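You operate a simulated robot arm through the tools that you are given. There is no shell and no other tool. Be economical: measure what you need, move in short steps, check, and stop when the job is done.

You run a simulated robot arm. Do the job below in one go: nothing can be reset, and whatever is moved stays where it is left.

## Task
Put one of the grey cells from the cleaning bench on top of the green tin.

Only the result counts: the job must be done as asked and must still hold three seconds after the hand-in. Knocking over, shifting, dropping, spilling or breaking anything else fails it.

## Robot
A 6-joint arm with a two-finger parallel gripper, fixed in place. Base frame: the origin is at the foot of the arm, x ahead of it, y to its left, z up; the work surface is at about z = 0.56. Lengths are in m, angles in rad, forces in N, time in s.
With the tool pointing down near the work surface it reaches from about 0.1 to 0.64 m from the base axis. Its first joint turns from -1.152 to 1.152 rad. Payload 2.9 kg.
The TCP is the grasp point between the finger pads, 0.03 m short of the fingertips. In the tool frame z runs along the fingers and y along their closing line. Largest opening 0.11 m; finger width 0.02, thickness 0.01; the body of the gripper, 0.048 by 0.112 m, starts 0.055 m behind the TCP.
Orientation is that of the tool frame in the base frame, as [roll, pitch, yaw] about the fixed x, y, z axes, in that order (R = Rz(yaw) Ry(pitch) Rx(roll)). With the fingers straight down and closing along the base's y, the tool's x points along the base's -x, its y along +y and its z along -z.

## Interface
- The arm moves only by the tool servo_tool. Its arguments are lists of equal length, an entry for each row: "offset": the shift along the tool's x, y, z in m, a list of three; "twist": the turn about the tool's z in rad; "hand": the finger opening in m, from 0 to 0.11. In form: {"offset": [[x, y, z], ...], "twist": [twist, ...], "hand": [hand, ...]}. A call has 1 to 20 rows; each row shifts and turns the commanded pose from where the row before left it, along the tool's axes as they then stand. Each row takes 0.2 s and may step no farther than 0.05 m and 0.15 rad from the row before; otherwise, or with a gripper value out of range, the whole call is refused. Where a pose cannot be reached the arm comes as near as it can. A force on the tool above 40 N (or 10 N above the force at the start of the call, whichever is more), or a blocked arm, ends the call early, and 0.2 s more pass. The fingers move at their own pace (about 0.108 m/s each) and stop on an object; they squeeze with about 39 N. The grip force told is the motor's: it shows also when the fingers shut on nothing. Time passes only in rows, and 0.2 s behind the last, so rows that do not move let the fingers close. The reply holds the time, the measured pose of the TCP, the force on the tool along the base axes, the opening and the grip force, in the units named above and with some noise, and new pictures: "pictures" is both (left out), scene, wrist or none.
- Cameras (640 x 400 px; columns grow to the right, rows downward): "scene" is fixed at [0.0678, 0.4385, 1.3817]; the picture's right is [-0.86, -0.52, 0.00], its down [-0.34, 0.57, -0.75] and it looks along [0.39, -0.64, -0.67] (base axes); focal length 320 px, centre (320, 200). "wrist" rides on the gripper at [0.072, 0.017, -0.103] in the tool frame; the picture's right is [-0.23, 0.97, 0.00], its down [-0.76, -0.18, -0.62] and it looks along [-0.61, -0.14, 0.78] (tool axes); focal length 222 px, centre (320, 200). There is no depth. A picture from a camera that has moved, and an enlarged one, comes with that camera's place and axes in the base frame and with its lens. The place of the scene camera against the robot may be out by one fixed shift of up to 0.018 m in any direction.
- zoom(camera, box): a new picture of the part [left, top, right, bottom] of that camera's present view, enlarged. No time passes.
- close_job(): hands the job in; it is judged then, once.

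Work in short steps. Places have to be worked out from the pictures, the camera data and where the tool is seen: move nearer, look again, correct. Check each grasp and each placing, and mend what went wrong. You have 90 turns and 170 pictures in all, those below and enlarged ones among them. Open the gripper and draw the arm clear of the work before you hand the job in, unless the task says otherwise; then end with one line.

The tools are called after "Request:" by a JSON object that holds its "name" and its "arguments". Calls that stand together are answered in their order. servo_tool: Moves the arm, as the interface text tells. Its arguments: {"type":"object","properties":{"offset":{"type":"array","items":{"type":"array","items":{"type":"number"}}},"twist":{"type":"array","items":{"type":"number"}},"hand":{"type":"array","items":{"type":"number"}},"pictures":{"type":"string","enum":["both","scene","wrist","none"]}},"required":["offset","twist","hand"]} The other tools are called the same way: zoom (camera, box) takes an enlarged picture of a part of a camera's view; close_job () hands the job in.

At the start:

```text
clock: 0.0
tool_pos: [0.4501, -0.2031, 0.8578]
ee_rot: [-3.141, -0.001, -3.141]
ft_force: [-0.5, -0.2, 0.3]
grip_width: 0.11
gripper_force: 0.1
```

scene: 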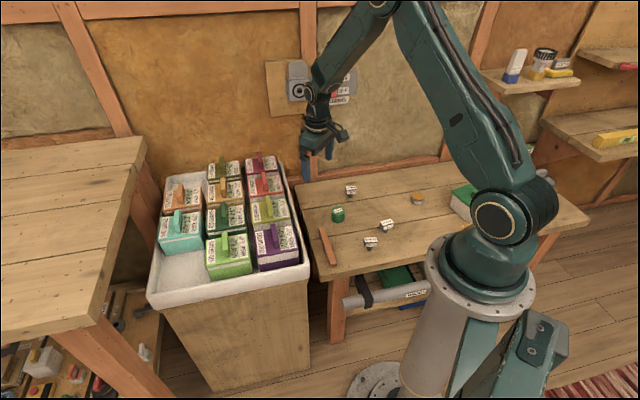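
wrist: 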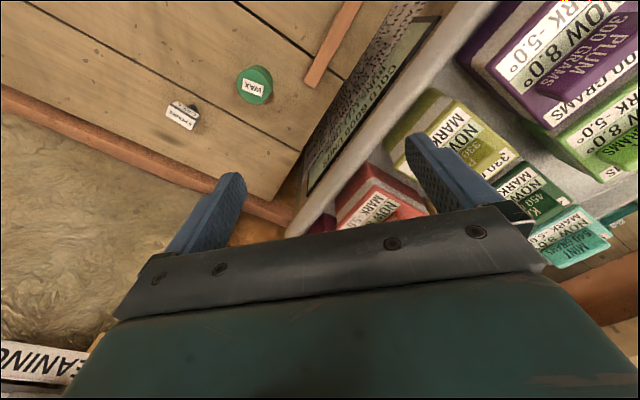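

The bench shows a green tin (labelled WAX) and several small labelled objects. I'll enlarge the bench to tell the cells apart.

Request:
{"name": "zoom", "arguments": {"camera": "scene", "box": [310, 170, 470, 270]}}

Request:
{"name": "zoom", "arguments": {"camera": "wrist", "box": [140, 40, 300, 140]}}

Request:
{"name": "zoom", "arguments": {"camera": "scene", "box": [440, 30, 640, 230]}}

```text
4.00 times, centred on (390, 220) of scene
camera zoom: at [0.0678, 0.4385, 1.3817], right [-0.86, -0.52, 0.0], down [-0.34, 0.57, -0.75], along [0.39, -0.64, -0.67], focal length 1281 px, centre (40, 120)
```

zoom: 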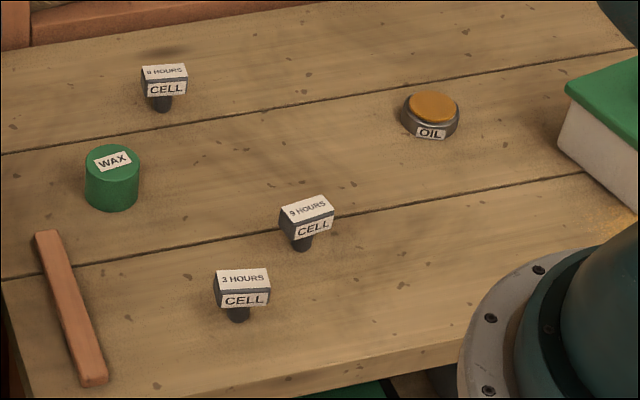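

```text
4.00 times, centred on (220, 90) of wrist
camera zoom: at [0.378, -0.1873, 0.9607], right [0.23, 0.97, 0.0], down [0.76, -0.18, 0.62], along [0.61, -0.14, -0.78], focal length 888 px, centre (720, 640)
```

zoom: 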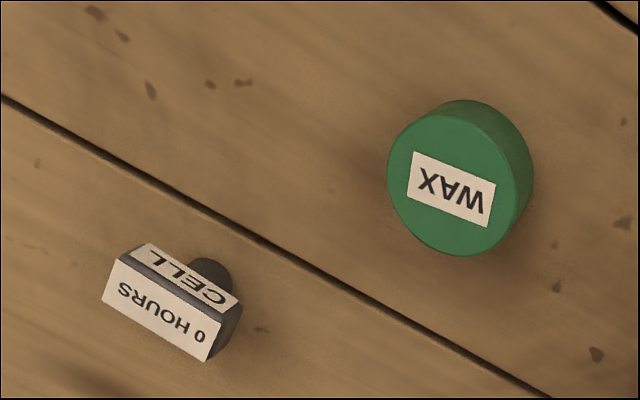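

```text
2.00 times, centred on (540, 130) of scene
camera zoom: at [0.0678, 0.4385, 1.3817], right [-0.86, -0.52, 0.0], down [-0.34, 0.57, -0.75], along [0.39, -0.64, -0.67], focal length 641 px, centre (-120, 340)
```

zoom: 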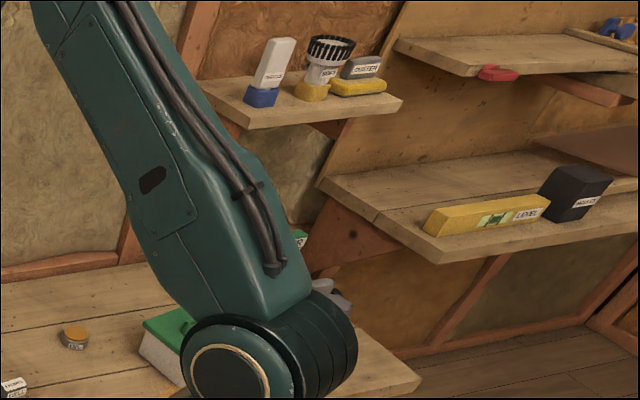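

Three cells (0, 3 and 9 hours) stand on the bench. I'll check the wall signs for bench names or any rule that matters.

Request:
{"name": "zoom", "arguments": {"camera": "scene", "box": [255, 40, 375, 130]}}

Request:
{"name": "zoom", "arguments": {"camera": "wrist", "box": [0, 320, 120, 400]}}

Request:
{"name": "zoom", "arguments": {"camera": "scene", "box": [320, 250, 480, 350]}}

Request:
{"name": "zoom", "arguments": {"camera": "wrist", "box": [290, 0, 450, 200]}}

```text
4.44 times, centred on (315, 85) of scene
camera zoom: at [0.0678, 0.4385, 1.3817], right [-0.86, -0.52, 0.0], down [-0.34, 0.57, -0.75], along [0.39, -0.64, -0.67], focal length 1424 px, centre (342, 711)
```

zoom: 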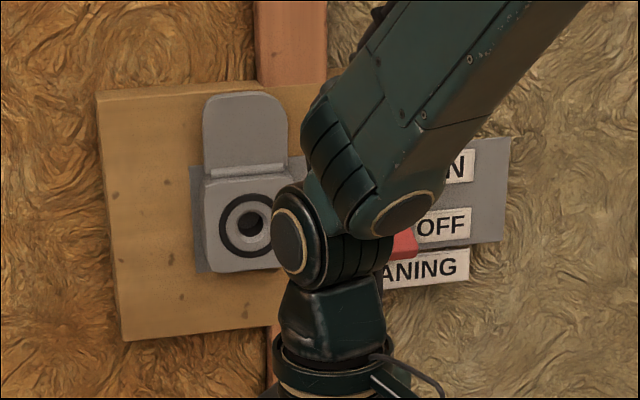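

```text
5.00 times, centred on (60, 360) of wrist
camera zoom: at [0.378, -0.1873, 0.9607], right [0.23, 0.97, 0.0], down [0.76, -0.18, 0.62], along [0.61, -0.14, -0.78], focal length 1111 px, centre (1620, -600)
```

zoom: 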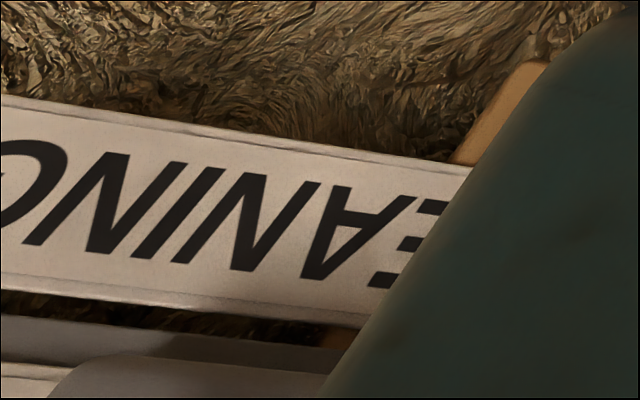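

```text
4.00 times, centred on (400, 300) of scene
camera zoom: at [0.0678, 0.4385, 1.3817], right [-0.86, -0.52, 0.0], down [-0.34, 0.57, -0.75], along [0.39, -0.64, -0.67], focal length 1281 px, centre (0, -200)
```

zoom: 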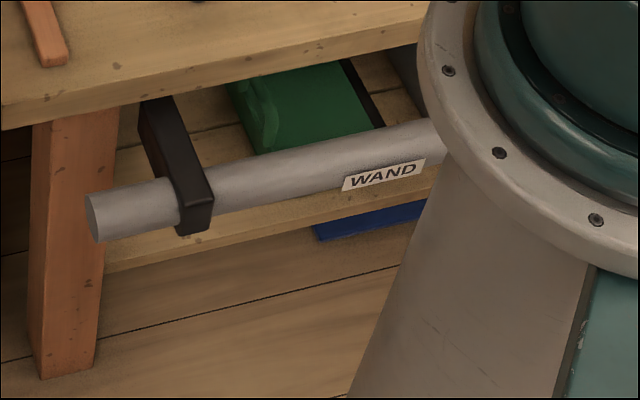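

```text
2.00 times, centred on (370, 100) of wrist
camera zoom: at [0.378, -0.1873, 0.9607], right [0.23, 0.97, 0.0], down [0.76, -0.18, 0.62], along [0.61, -0.14, -0.78], focal length 444 px, centre (220, 400)
```

zoom: 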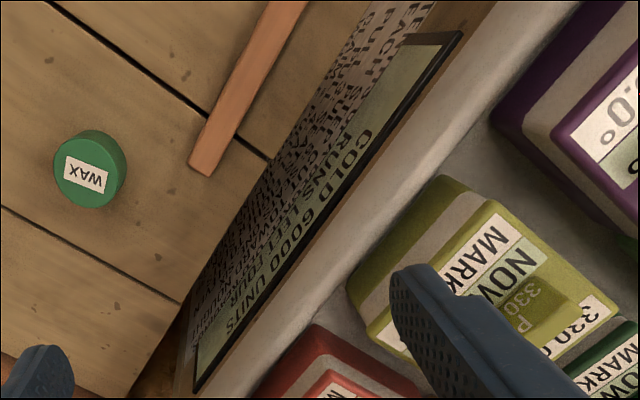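

All three cells look alike. The 3 HOURS cell, at about (0.284, -0.229), is the easiest to reach, and the tin is near (0.43, -0.295). I'll move over that cell at a safe height to look closer.

Request:
{"name": "servo_tool", "arguments": {"offset": [[0.0415, -0.0065, 0.02], [0.0415, -0.0065, 0.02], [0.0415, -0.0065, 0.02], [0.0415, -0.0065, 0.02], [0, 0, 0]], "twist": [0, 0, 0, 0, 0], "hand": [0.11, 0.11, 0.11, 0.11, 0.11]}}

```text
clock: 1.2
tool_pos: [0.2831, -0.2298, 0.7781]
ee_rot: [-3.141, 0.001, 3.14]
ft_force: [0.1, 2.0, 0.0]
grip_width: 0.1099
gripper_force: 0.0
camera wrist: at [0.2117, -0.2139, 0.8808], right [0.23, 0.97, 0.0], down [0.76, -0.18, 0.62], along [0.61, -0.14, -0.78], focal length 222 px, centre (320, 200)
```

scene: 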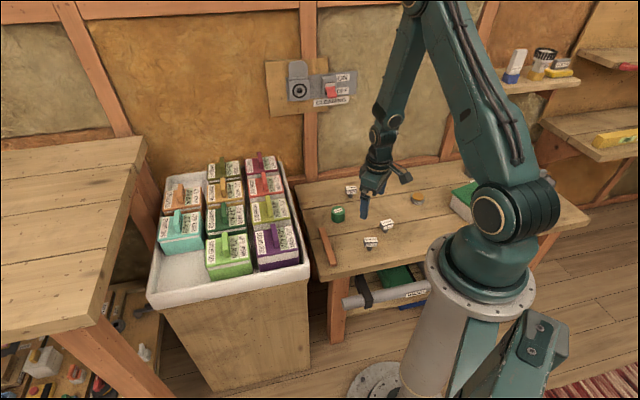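
wrist: 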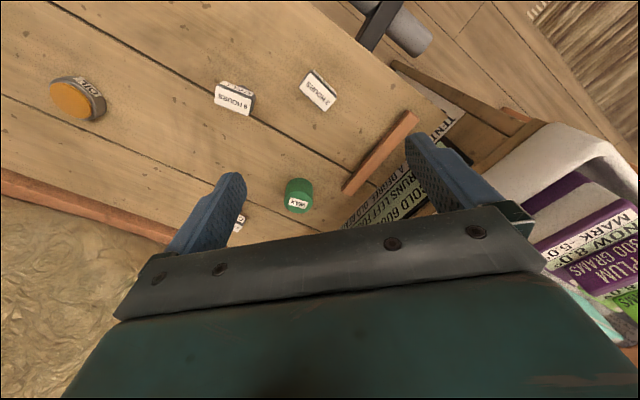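

The 3 HOURS cell sits near (0.274, -0.230) by the wrist view. I'll enlarge it for its orientation and shape.

Request:
{"name": "zoom", "arguments": {"camera": "wrist", "box": [270, 55, 366, 115]}}

Request:
{"name": "zoom", "arguments": {"camera": "scene", "box": [345, 215, 409, 255]}}

Request:
{"name": "zoom", "arguments": {"camera": "wrist", "box": [258, 165, 338, 215]}}

```text
6.67 times, centred on (318, 85) of wrist
camera zoom: at [0.2117, -0.2139, 0.8808], right [0.23, 0.97, 0.0], down [0.76, -0.18, 0.62], along [0.61, -0.14, -0.78], focal length 1481 px, centre (333, 967)
```

zoom: 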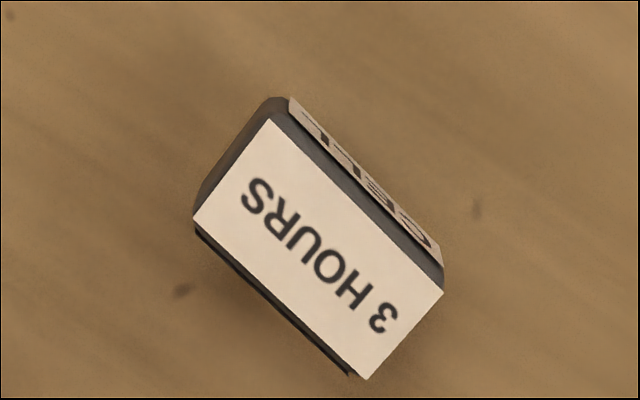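

```text
10.00 times, centred on (377, 235) of scene
camera zoom: at [0.0678, 0.4385, 1.3817], right [-0.86, -0.52, 0.0], down [-0.34, 0.57, -0.75], along [0.39, -0.64, -0.67], focal length 3203 px, centre (-250, -150)
```

zoom: 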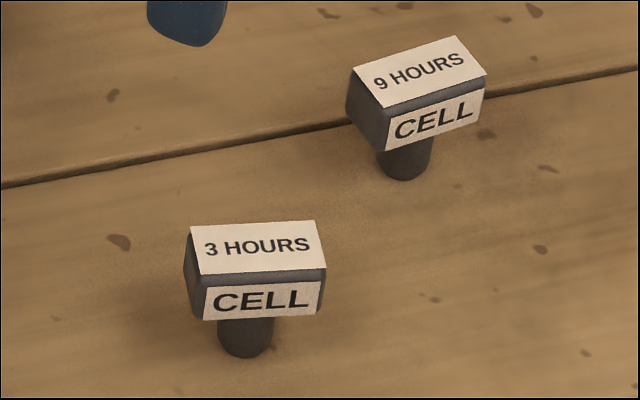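

```text
8.00 times, centred on (298, 190) of wrist
camera zoom: at [0.2117, -0.2139, 0.8808], right [0.23, 0.97, 0.0], down [0.76, -0.18, 0.62], along [0.61, -0.14, -0.78], focal length 1777 px, centre (496, 280)
```

zoom: 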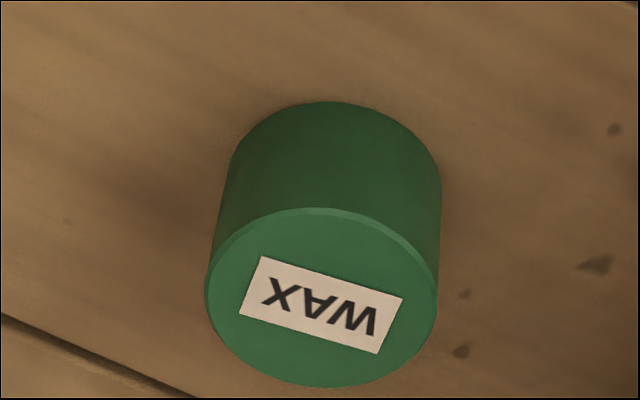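

The cell's cap is about 40 × 20 mm, with its long axis about 34.5° from base x. Its top is near z 0.605 and its centre near (0.274, -0.230). I'll shift, twist the jaws across the short side, lower part-way and check.

Request:
{"name": "servo_tool", "arguments": {"offset": [[0.009, 0, 0], [0, 0, 0], [0, 0, 0], [0, 0, 0], [0, 0, 0], [0, 0, 0.04], [0, 0, 0.04], [0, 0, 0.02], [0, 0, 0]], "twist": [0, -0.1204, -0.1204, -0.1204, -0.1204, -0.1204, 0, 0, 0], "hand": [0.11, 0.09, 0.07, 0.06, 0.06, 0.06, 0.06, 0.06, 0.06]}}

```text
clock: 3.2
tool_pos: [0.2743, -0.2308, 0.6774]
ee_rot: [3.141, 0.001, -2.538]
ft_force: [0.4, 0.0, -1.0]
grip_width: 0.06
gripper_force: 0.0
camera wrist: at [0.2057, -0.2581, 0.7802], right [-0.36, 0.93, 0.0], down [0.73, 0.29, 0.62], along [0.58, 0.23, -0.78], focal length 222 px, centre (320, 200)
```

scene: 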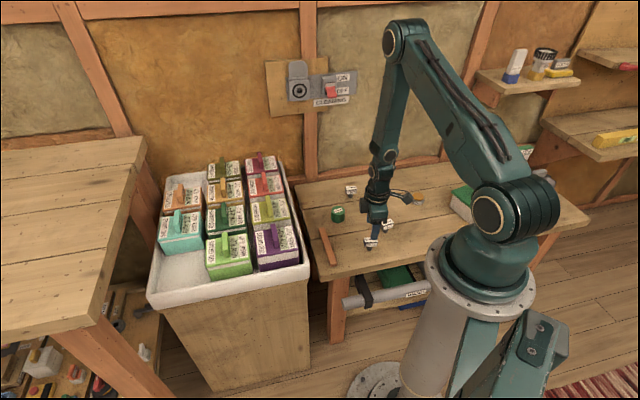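
wrist: 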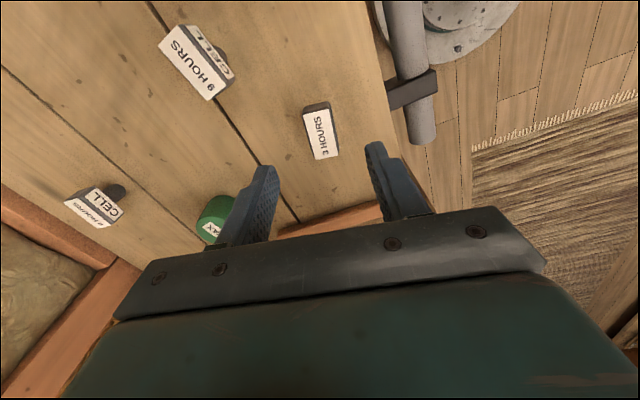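

The cell lies about centred between the jaws. One enlargement will confirm alignment before I descend.

Request:
{"name": "zoom", "arguments": {"camera": "wrist", "box": [240, 90, 400, 190]}}

```text
4.00 times, centred on (320, 140) of wrist
camera zoom: at [0.2057, -0.2581, 0.7802], right [-0.36, 0.93, 0.0], down [0.73, 0.29, 0.62], along [0.58, 0.23, -0.78], focal length 888 px, centre (320, 440)
```

zoom: 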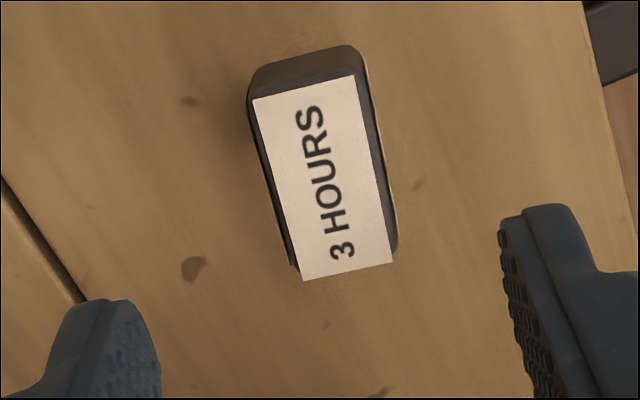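

Centre (0.273, -0.230) and angle 35° both match the tool. I'll descend to TCP z ≈ 0.598 and then close.

Request:
{"name": "servo_tool", "arguments": {"offset": [[0, 0, 0.03], [0, 0, 0.03], [0, 0, 0.012], [0, 0, 0.007], [0, 0, 0]], "twist": [0, 0, 0, 0, 0], "hand": [0.06, 0.06, 0.06, 0.06, 0.06]}}

```text
clock: 4.4
tool_pos: [0.2745, -0.2292, 0.5983]
ee_rot: [-3.141, 0.0, -2.54]
ft_force: [0.0, -0.6, 0.1]
grip_width: 0.06
gripper_force: 0.0
camera wrist: at [0.2059, -0.2573, 0.7011], right [-0.36, 0.93, 0.0], down [0.73, 0.28, 0.62], along [0.58, 0.23, -0.78], focal length 222 px, centre (320, 200)
```

scene: 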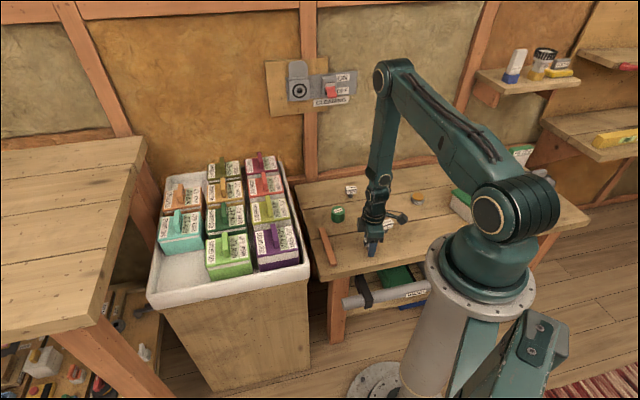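
wrist: 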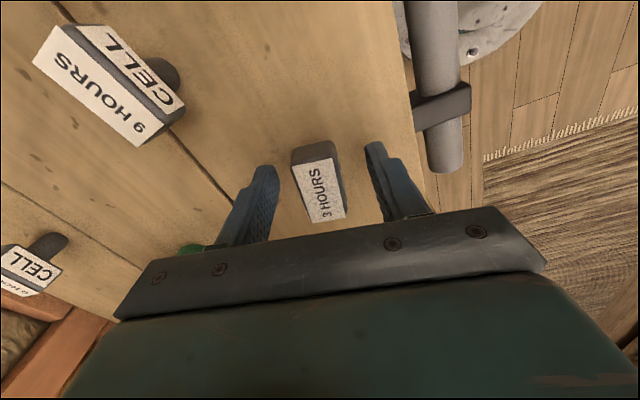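

The jaws straddle the cap cleanly. I'll close and let the fingers settle.

Request:
{"name": "servo_tool", "arguments": {"offset": [[0, 0, 0], [0, 0, 0], [0, 0, 0], [0, 0, 0]], "twist": [0, 0, 0, 0], "hand": [0.03, 0.0, 0.0, 0.0], "pictures": "wrist"}}

```text
clock: 5.4
tool_pos: [0.2741, -0.2295, 0.5977]
ee_rot: [-3.141, 0.0, -2.541]
ft_force: [-0.8, 1.1, -0.6]
grip_width: 0.0231
gripper_force: 38.9
camera wrist: at [0.2059, -0.2574, 0.7014], right [-0.36, 0.93, 0.0], down [0.73, 0.29, 0.62], along [0.58, 0.23, -0.78], focal length 222 px, centre (320, 200)
```

wrist: 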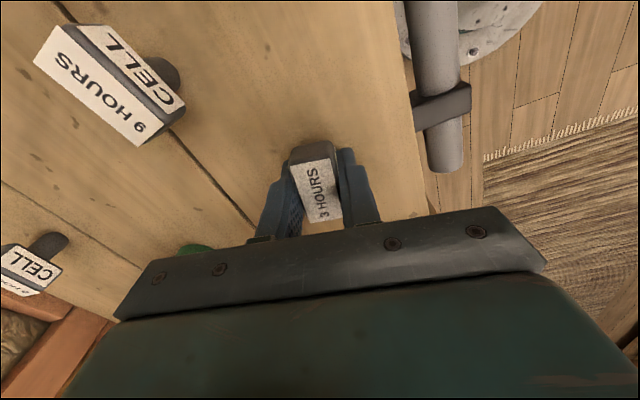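

The cap is gripped at 23 mm. From two wrist views the tin's top is at (0.4275, -0.299, 0.600). I'll lift the cell straight up and check it from the scene camera.

Request:
{"name": "servo_tool", "arguments": {"offset": [[0, 0, -0.02], [0, 0, -0.03], [0, 0, -0.04], [0, 0, -0.03], [0, 0, 0]], "twist": [0, 0, 0, 0, 0], "hand": [0, 0, 0, 0, 0], "pictures": "wrist"}}

Request:
{"name": "zoom", "arguments": {"camera": "scene", "box": [330, 170, 426, 230]}}

```text
clock: 6.6
tool_pos: [0.2769, -0.2287, 0.7186]
ee_rot: [3.141, 0.0, -2.54]
ft_force: [-0.7, 0.7, -0.2]
grip_width: 0.0228
gripper_force: 38.6
camera wrist: at [0.2067, -0.2567, 0.8209], right [-0.36, 0.93, 0.0], down [0.73, 0.28, 0.62], along [0.58, 0.23, -0.78], focal length 222 px, centre (320, 200)
```

wrist: 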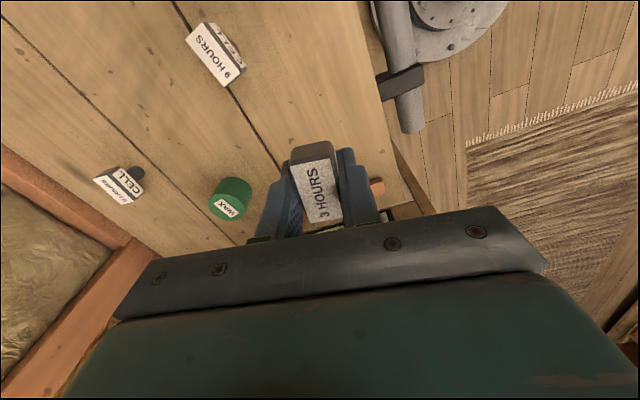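

```text
6.67 times, centred on (378, 200) of scene
camera zoom: at [0.0678, 0.4385, 1.3817], right [-0.86, -0.52, 0.0], down [-0.34, 0.57, -0.75], along [0.39, -0.64, -0.67], focal length 2136 px, centre (-67, 200)
```

zoom: 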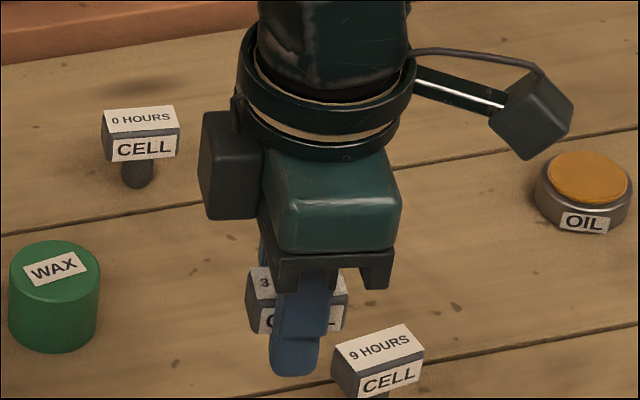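

The cell is held level. I'll carry it at this height to above the tin at about (0.4285, -0.2985).

Request:
{"name": "servo_tool", "arguments": {"offset": [[-0.0176, -0.0288, 0], [-0.0176, -0.0288, 0], [-0.0176, -0.0288, 0], [-0.0176, -0.0288, 0], [-0.0174, -0.0288, 0], [0, 0, 0], [0, 0, 0]], "twist": [0, 0, 0, 0, 0, 0, 0], "hand": [0, 0, 0, 0, 0, 0, 0], "pictures": "wrist"}}

Request:
{"name": "zoom", "arguments": {"camera": "scene", "box": [290, 160, 386, 220]}}

Request:
{"name": "zoom", "arguments": {"camera": "wrist", "box": [240, 90, 400, 250]}}

```text
clock: 8.2
tool_pos: [0.4292, -0.2987, 0.7197]
ee_rot: [3.141, 0.0, -2.54]
ft_force: [-0.1, 0.9, 0.1]
grip_width: 0.023
gripper_force: 39.3
camera wrist: at [0.3602, -0.3262, 0.8223], right [-0.36, 0.93, 0.0], down [0.73, 0.29, 0.62], along [0.58, 0.23, -0.78], focal length 222 px, centre (320, 200)
```

wrist: 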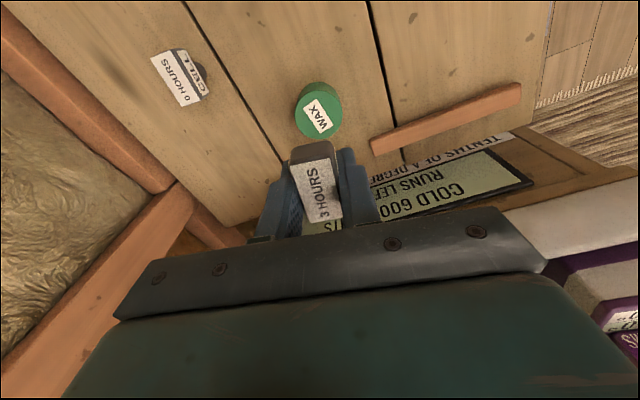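

```text
6.67 times, centred on (338, 190) of scene
camera zoom: at [0.0678, 0.4385, 1.3817], right [-0.86, -0.52, 0.0], down [-0.34, 0.57, -0.75], along [0.39, -0.64, -0.67], focal length 2136 px, centre (200, 267)
```

zoom: 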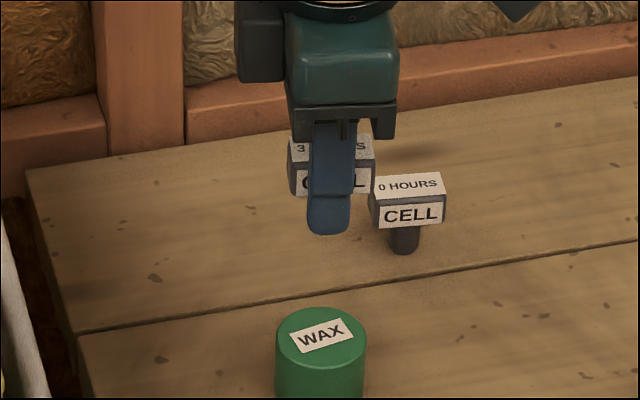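

```text
2.50 times, centred on (320, 170) of wrist
camera zoom: at [0.3602, -0.3262, 0.8223], right [-0.36, 0.93, 0.0], down [0.73, 0.29, 0.62], along [0.58, 0.23, -0.78], focal length 555 px, centre (320, 275)
```

zoom: 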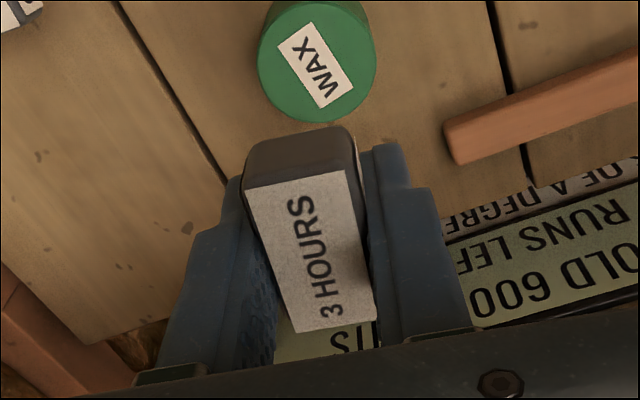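

The tin centre reads (0.4275, -0.300) and the cell is within about 2 mm above it. I'll descend to just over the tin, with the cell's foot about 6 mm above it, and inspect.

Request:
{"name": "servo_tool", "arguments": {"offset": [[0.0015, 0, 0.03], [0, 0, 0.03], [0, 0, 0.015], [0, 0, 0]], "twist": [0, 0, 0, 0], "hand": [0, 0, 0, 0], "pictures": "none"}}

Request:
{"name": "zoom", "arguments": {"camera": "scene", "box": [306, 180, 370, 230]}}

```text
clock: 9.2
tool_pos: [0.4284, -0.2978, 0.6431]
ee_rot: [-3.141, 0.0, -2.54]
ft_force: [0.3, -0.5, -0.9]
grip_width: 0.023
gripper_force: 38.9
```

```text
8.00 times, centred on (338, 205) of scene
camera zoom: at [0.0678, 0.4385, 1.3817], right [-0.86, -0.52, 0.0], down [-0.34, 0.57, -0.75], along [0.39, -0.64, -0.67], focal length 2563 px, centre (176, 160)
```

zoom: 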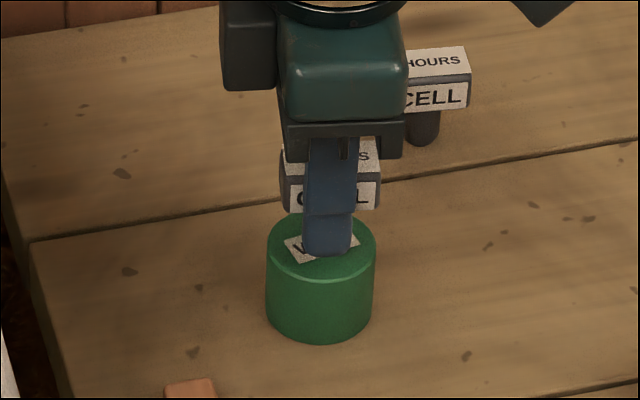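

It looks centred within about 2 mm. I'll lower gently in small steps and watch the force.

Request:
{"name": "servo_tool", "arguments": {"offset": [[0, 0, 0.002], [0, 0, 0.001], [0, 0, 0]], "twist": [0, 0, 0], "hand": [0, 0, 0], "pictures": "none"}}

```text
clock: 10.0
tool_pos: [0.4273, -0.2997, 0.6415]
ee_rot: [3.14, 0.001, -2.541]
ft_force: [-0.2, -0.2, 0.1]
grip_width: 0.0231
gripper_force: 39.6
```

No contact yet, so I'll lower a little more.

Request:
{"name": "servo_tool", "arguments": {"offset": [[0, 0, 0.001], [0, 0, 0.001], [0, 0, 0]], "twist": [0, 0, 0], "hand": [0, 0, 0], "pictures": "none"}}

Request:
{"name": "zoom", "arguments": {"camera": "scene", "box": [306, 180, 370, 230]}}

```text
clock: 10.8
tool_pos: [0.4273, -0.2989, 0.6384]
ee_rot: [3.14, -0.001, -2.537]
ft_force: [-0.2, -0.3, -0.2]
grip_width: 0.023
gripper_force: 39.5
```

```text
8.00 times, centred on (338, 205) of scene
camera zoom: at [0.0678, 0.4385, 1.3817], right [-0.86, -0.52, 0.0], down [-0.34, 0.57, -0.75], along [0.39, -0.64, -0.67], focal length 2563 px, centre (176, 160)
```

zoom: 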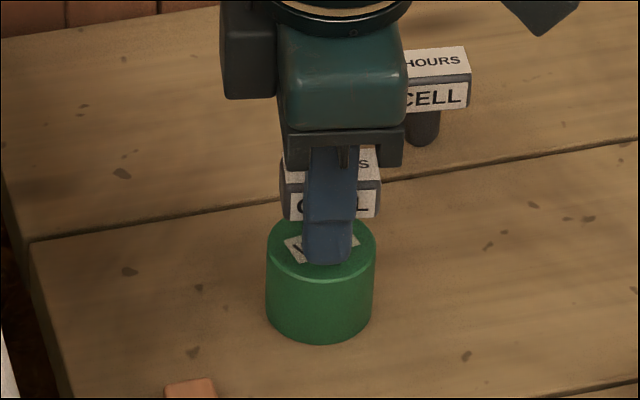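

Still no contact force, so I'll continue in 1 mm steps.

Request:
{"name": "servo_tool", "arguments": {"offset": [[0, 0, 0.001], [0, 0, 0]], "twist": [0, 0], "hand": [0, 0], "pictures": "none"}}

```text
clock: 11.4
tool_pos: [0.4279, -0.2999, 0.6386]
ee_rot: [-3.141, -0.001, -2.541]
ft_force: [-2.1, 2.2, 9.8]
grip_width: 0.0229
gripper_force: 39.1
```

Contact shows at about 10 N, so the foot rests on the tin. I'll back off a fraction and open the fingers modestly.

Request:
{"name": "servo_tool", "arguments": {"offset": [[0, 0, -0.0006], [0, 0, 0], [0, 0, 0], [0, 0, 0], [0, 0, 0]], "twist": [0, 0, 0, 0, 0], "hand": [0, 0.027, 0.035, 0.05, 0.06]}}

Request:
{"name": "zoom", "arguments": {"camera": "wrist", "box": [240, 90, 400, 250]}}

```text
clock: 12.6
tool_pos: [0.4277, -0.2992, 0.6385]
ee_rot: [-3.141, 0.001, -2.538]
ft_force: [-0.4, -0.2, -0.3]
grip_width: 0.06
gripper_force: 0.0
camera wrist: at [0.3586, -0.3273, 0.7413], right [-0.36, 0.93, 0.0], down [0.73, 0.29, 0.62], along [0.58, 0.23, -0.78], focal length 222 px, centre (320, 200)
```

scene: 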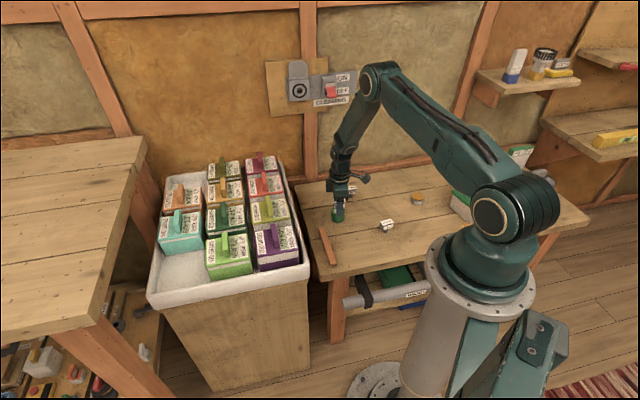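
wrist: 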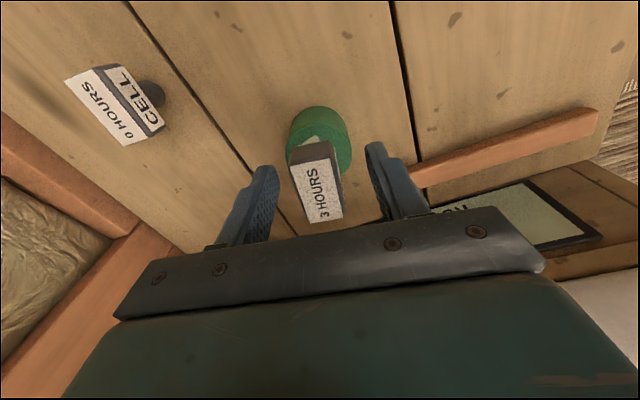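

```text
2.50 times, centred on (320, 170) of wrist
camera zoom: at [0.3586, -0.3273, 0.7413], right [-0.36, 0.93, 0.0], down [0.73, 0.29, 0.62], along [0.58, 0.23, -0.78], focal length 555 px, centre (320, 275)
```

zoom: 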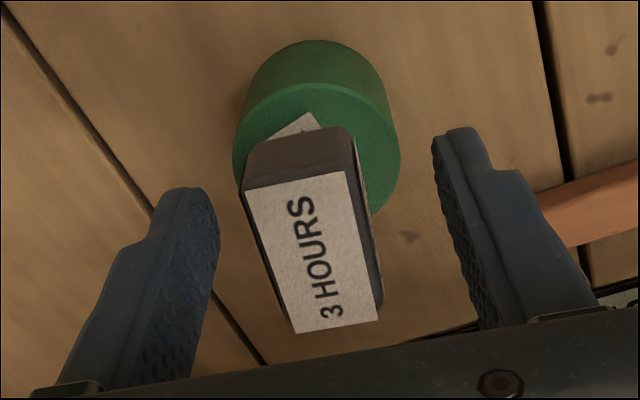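

The cell stands free on the tin and the fingers are clear. I'll rise straight up, then draw back.

Request:
{"name": "servo_tool", "arguments": {"offset": [[0, 0, -0.015], [0, 0, -0.03], [0, 0, -0.04], [0, 0, -0.04], [0.04, 0, 0], [0.04, 0, 0], [0.04, 0, 0], [0, 0, 0]], "twist": [0, 0, 0, 0, 0, 0, 0, 0], "hand": [0.06, 0.06, 0.06, 0.06, 0.06, 0.06, 0.06, 0.06]}}

Request:
{"name": "zoom", "arguments": {"camera": "scene", "box": [300, 170, 428, 270]}}

```text
clock: 14.4
tool_pos: [0.328, -0.3658, 0.7628]
ee_rot: [3.14, -0.001, -2.54]
ft_force: [0.0, 0.2, -0.1]
grip_width: 0.0603
gripper_force: 0.0
camera wrist: at [0.2592, -0.3948, 0.8661], right [-0.36, 0.93, 0.0], down [0.73, 0.29, 0.62], along [0.58, 0.23, -0.78], focal length 222 px, centre (320, 200)
```

scene: 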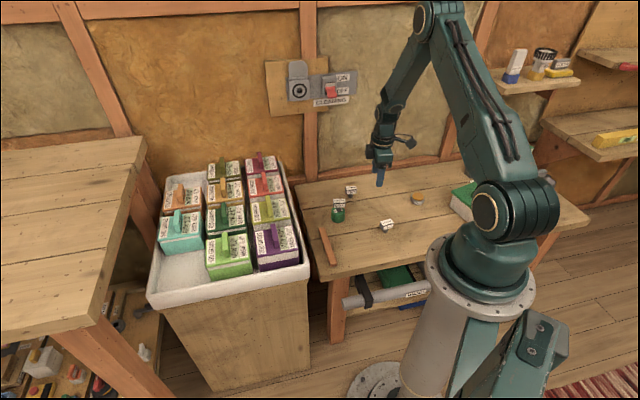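
wrist: 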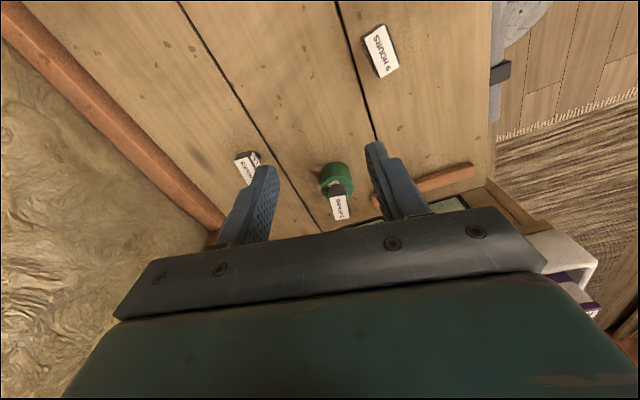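

```text
4.00 times, centred on (364, 220) of scene
camera zoom: at [0.0678, 0.4385, 1.3817], right [-0.86, -0.52, 0.0], down [-0.34, 0.57, -0.75], along [0.39, -0.64, -0.67], focal length 1281 px, centre (144, 120)
```

zoom: 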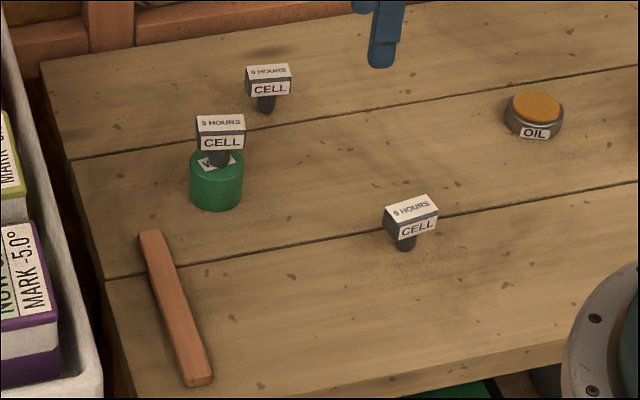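

The 3 HOURS cell stands upright and centred on the tin, nothing else has moved, and the arm is clear with the gripper open. I'll hand the job in.

Request:
{"name": "close_job", "arguments": {}}

```text
The job is handed in.
```

Done: I put the grey 3 HOURS cell on top of the green WAX tin, where it stood upright and steady at hand-in with nothing else disturbed.
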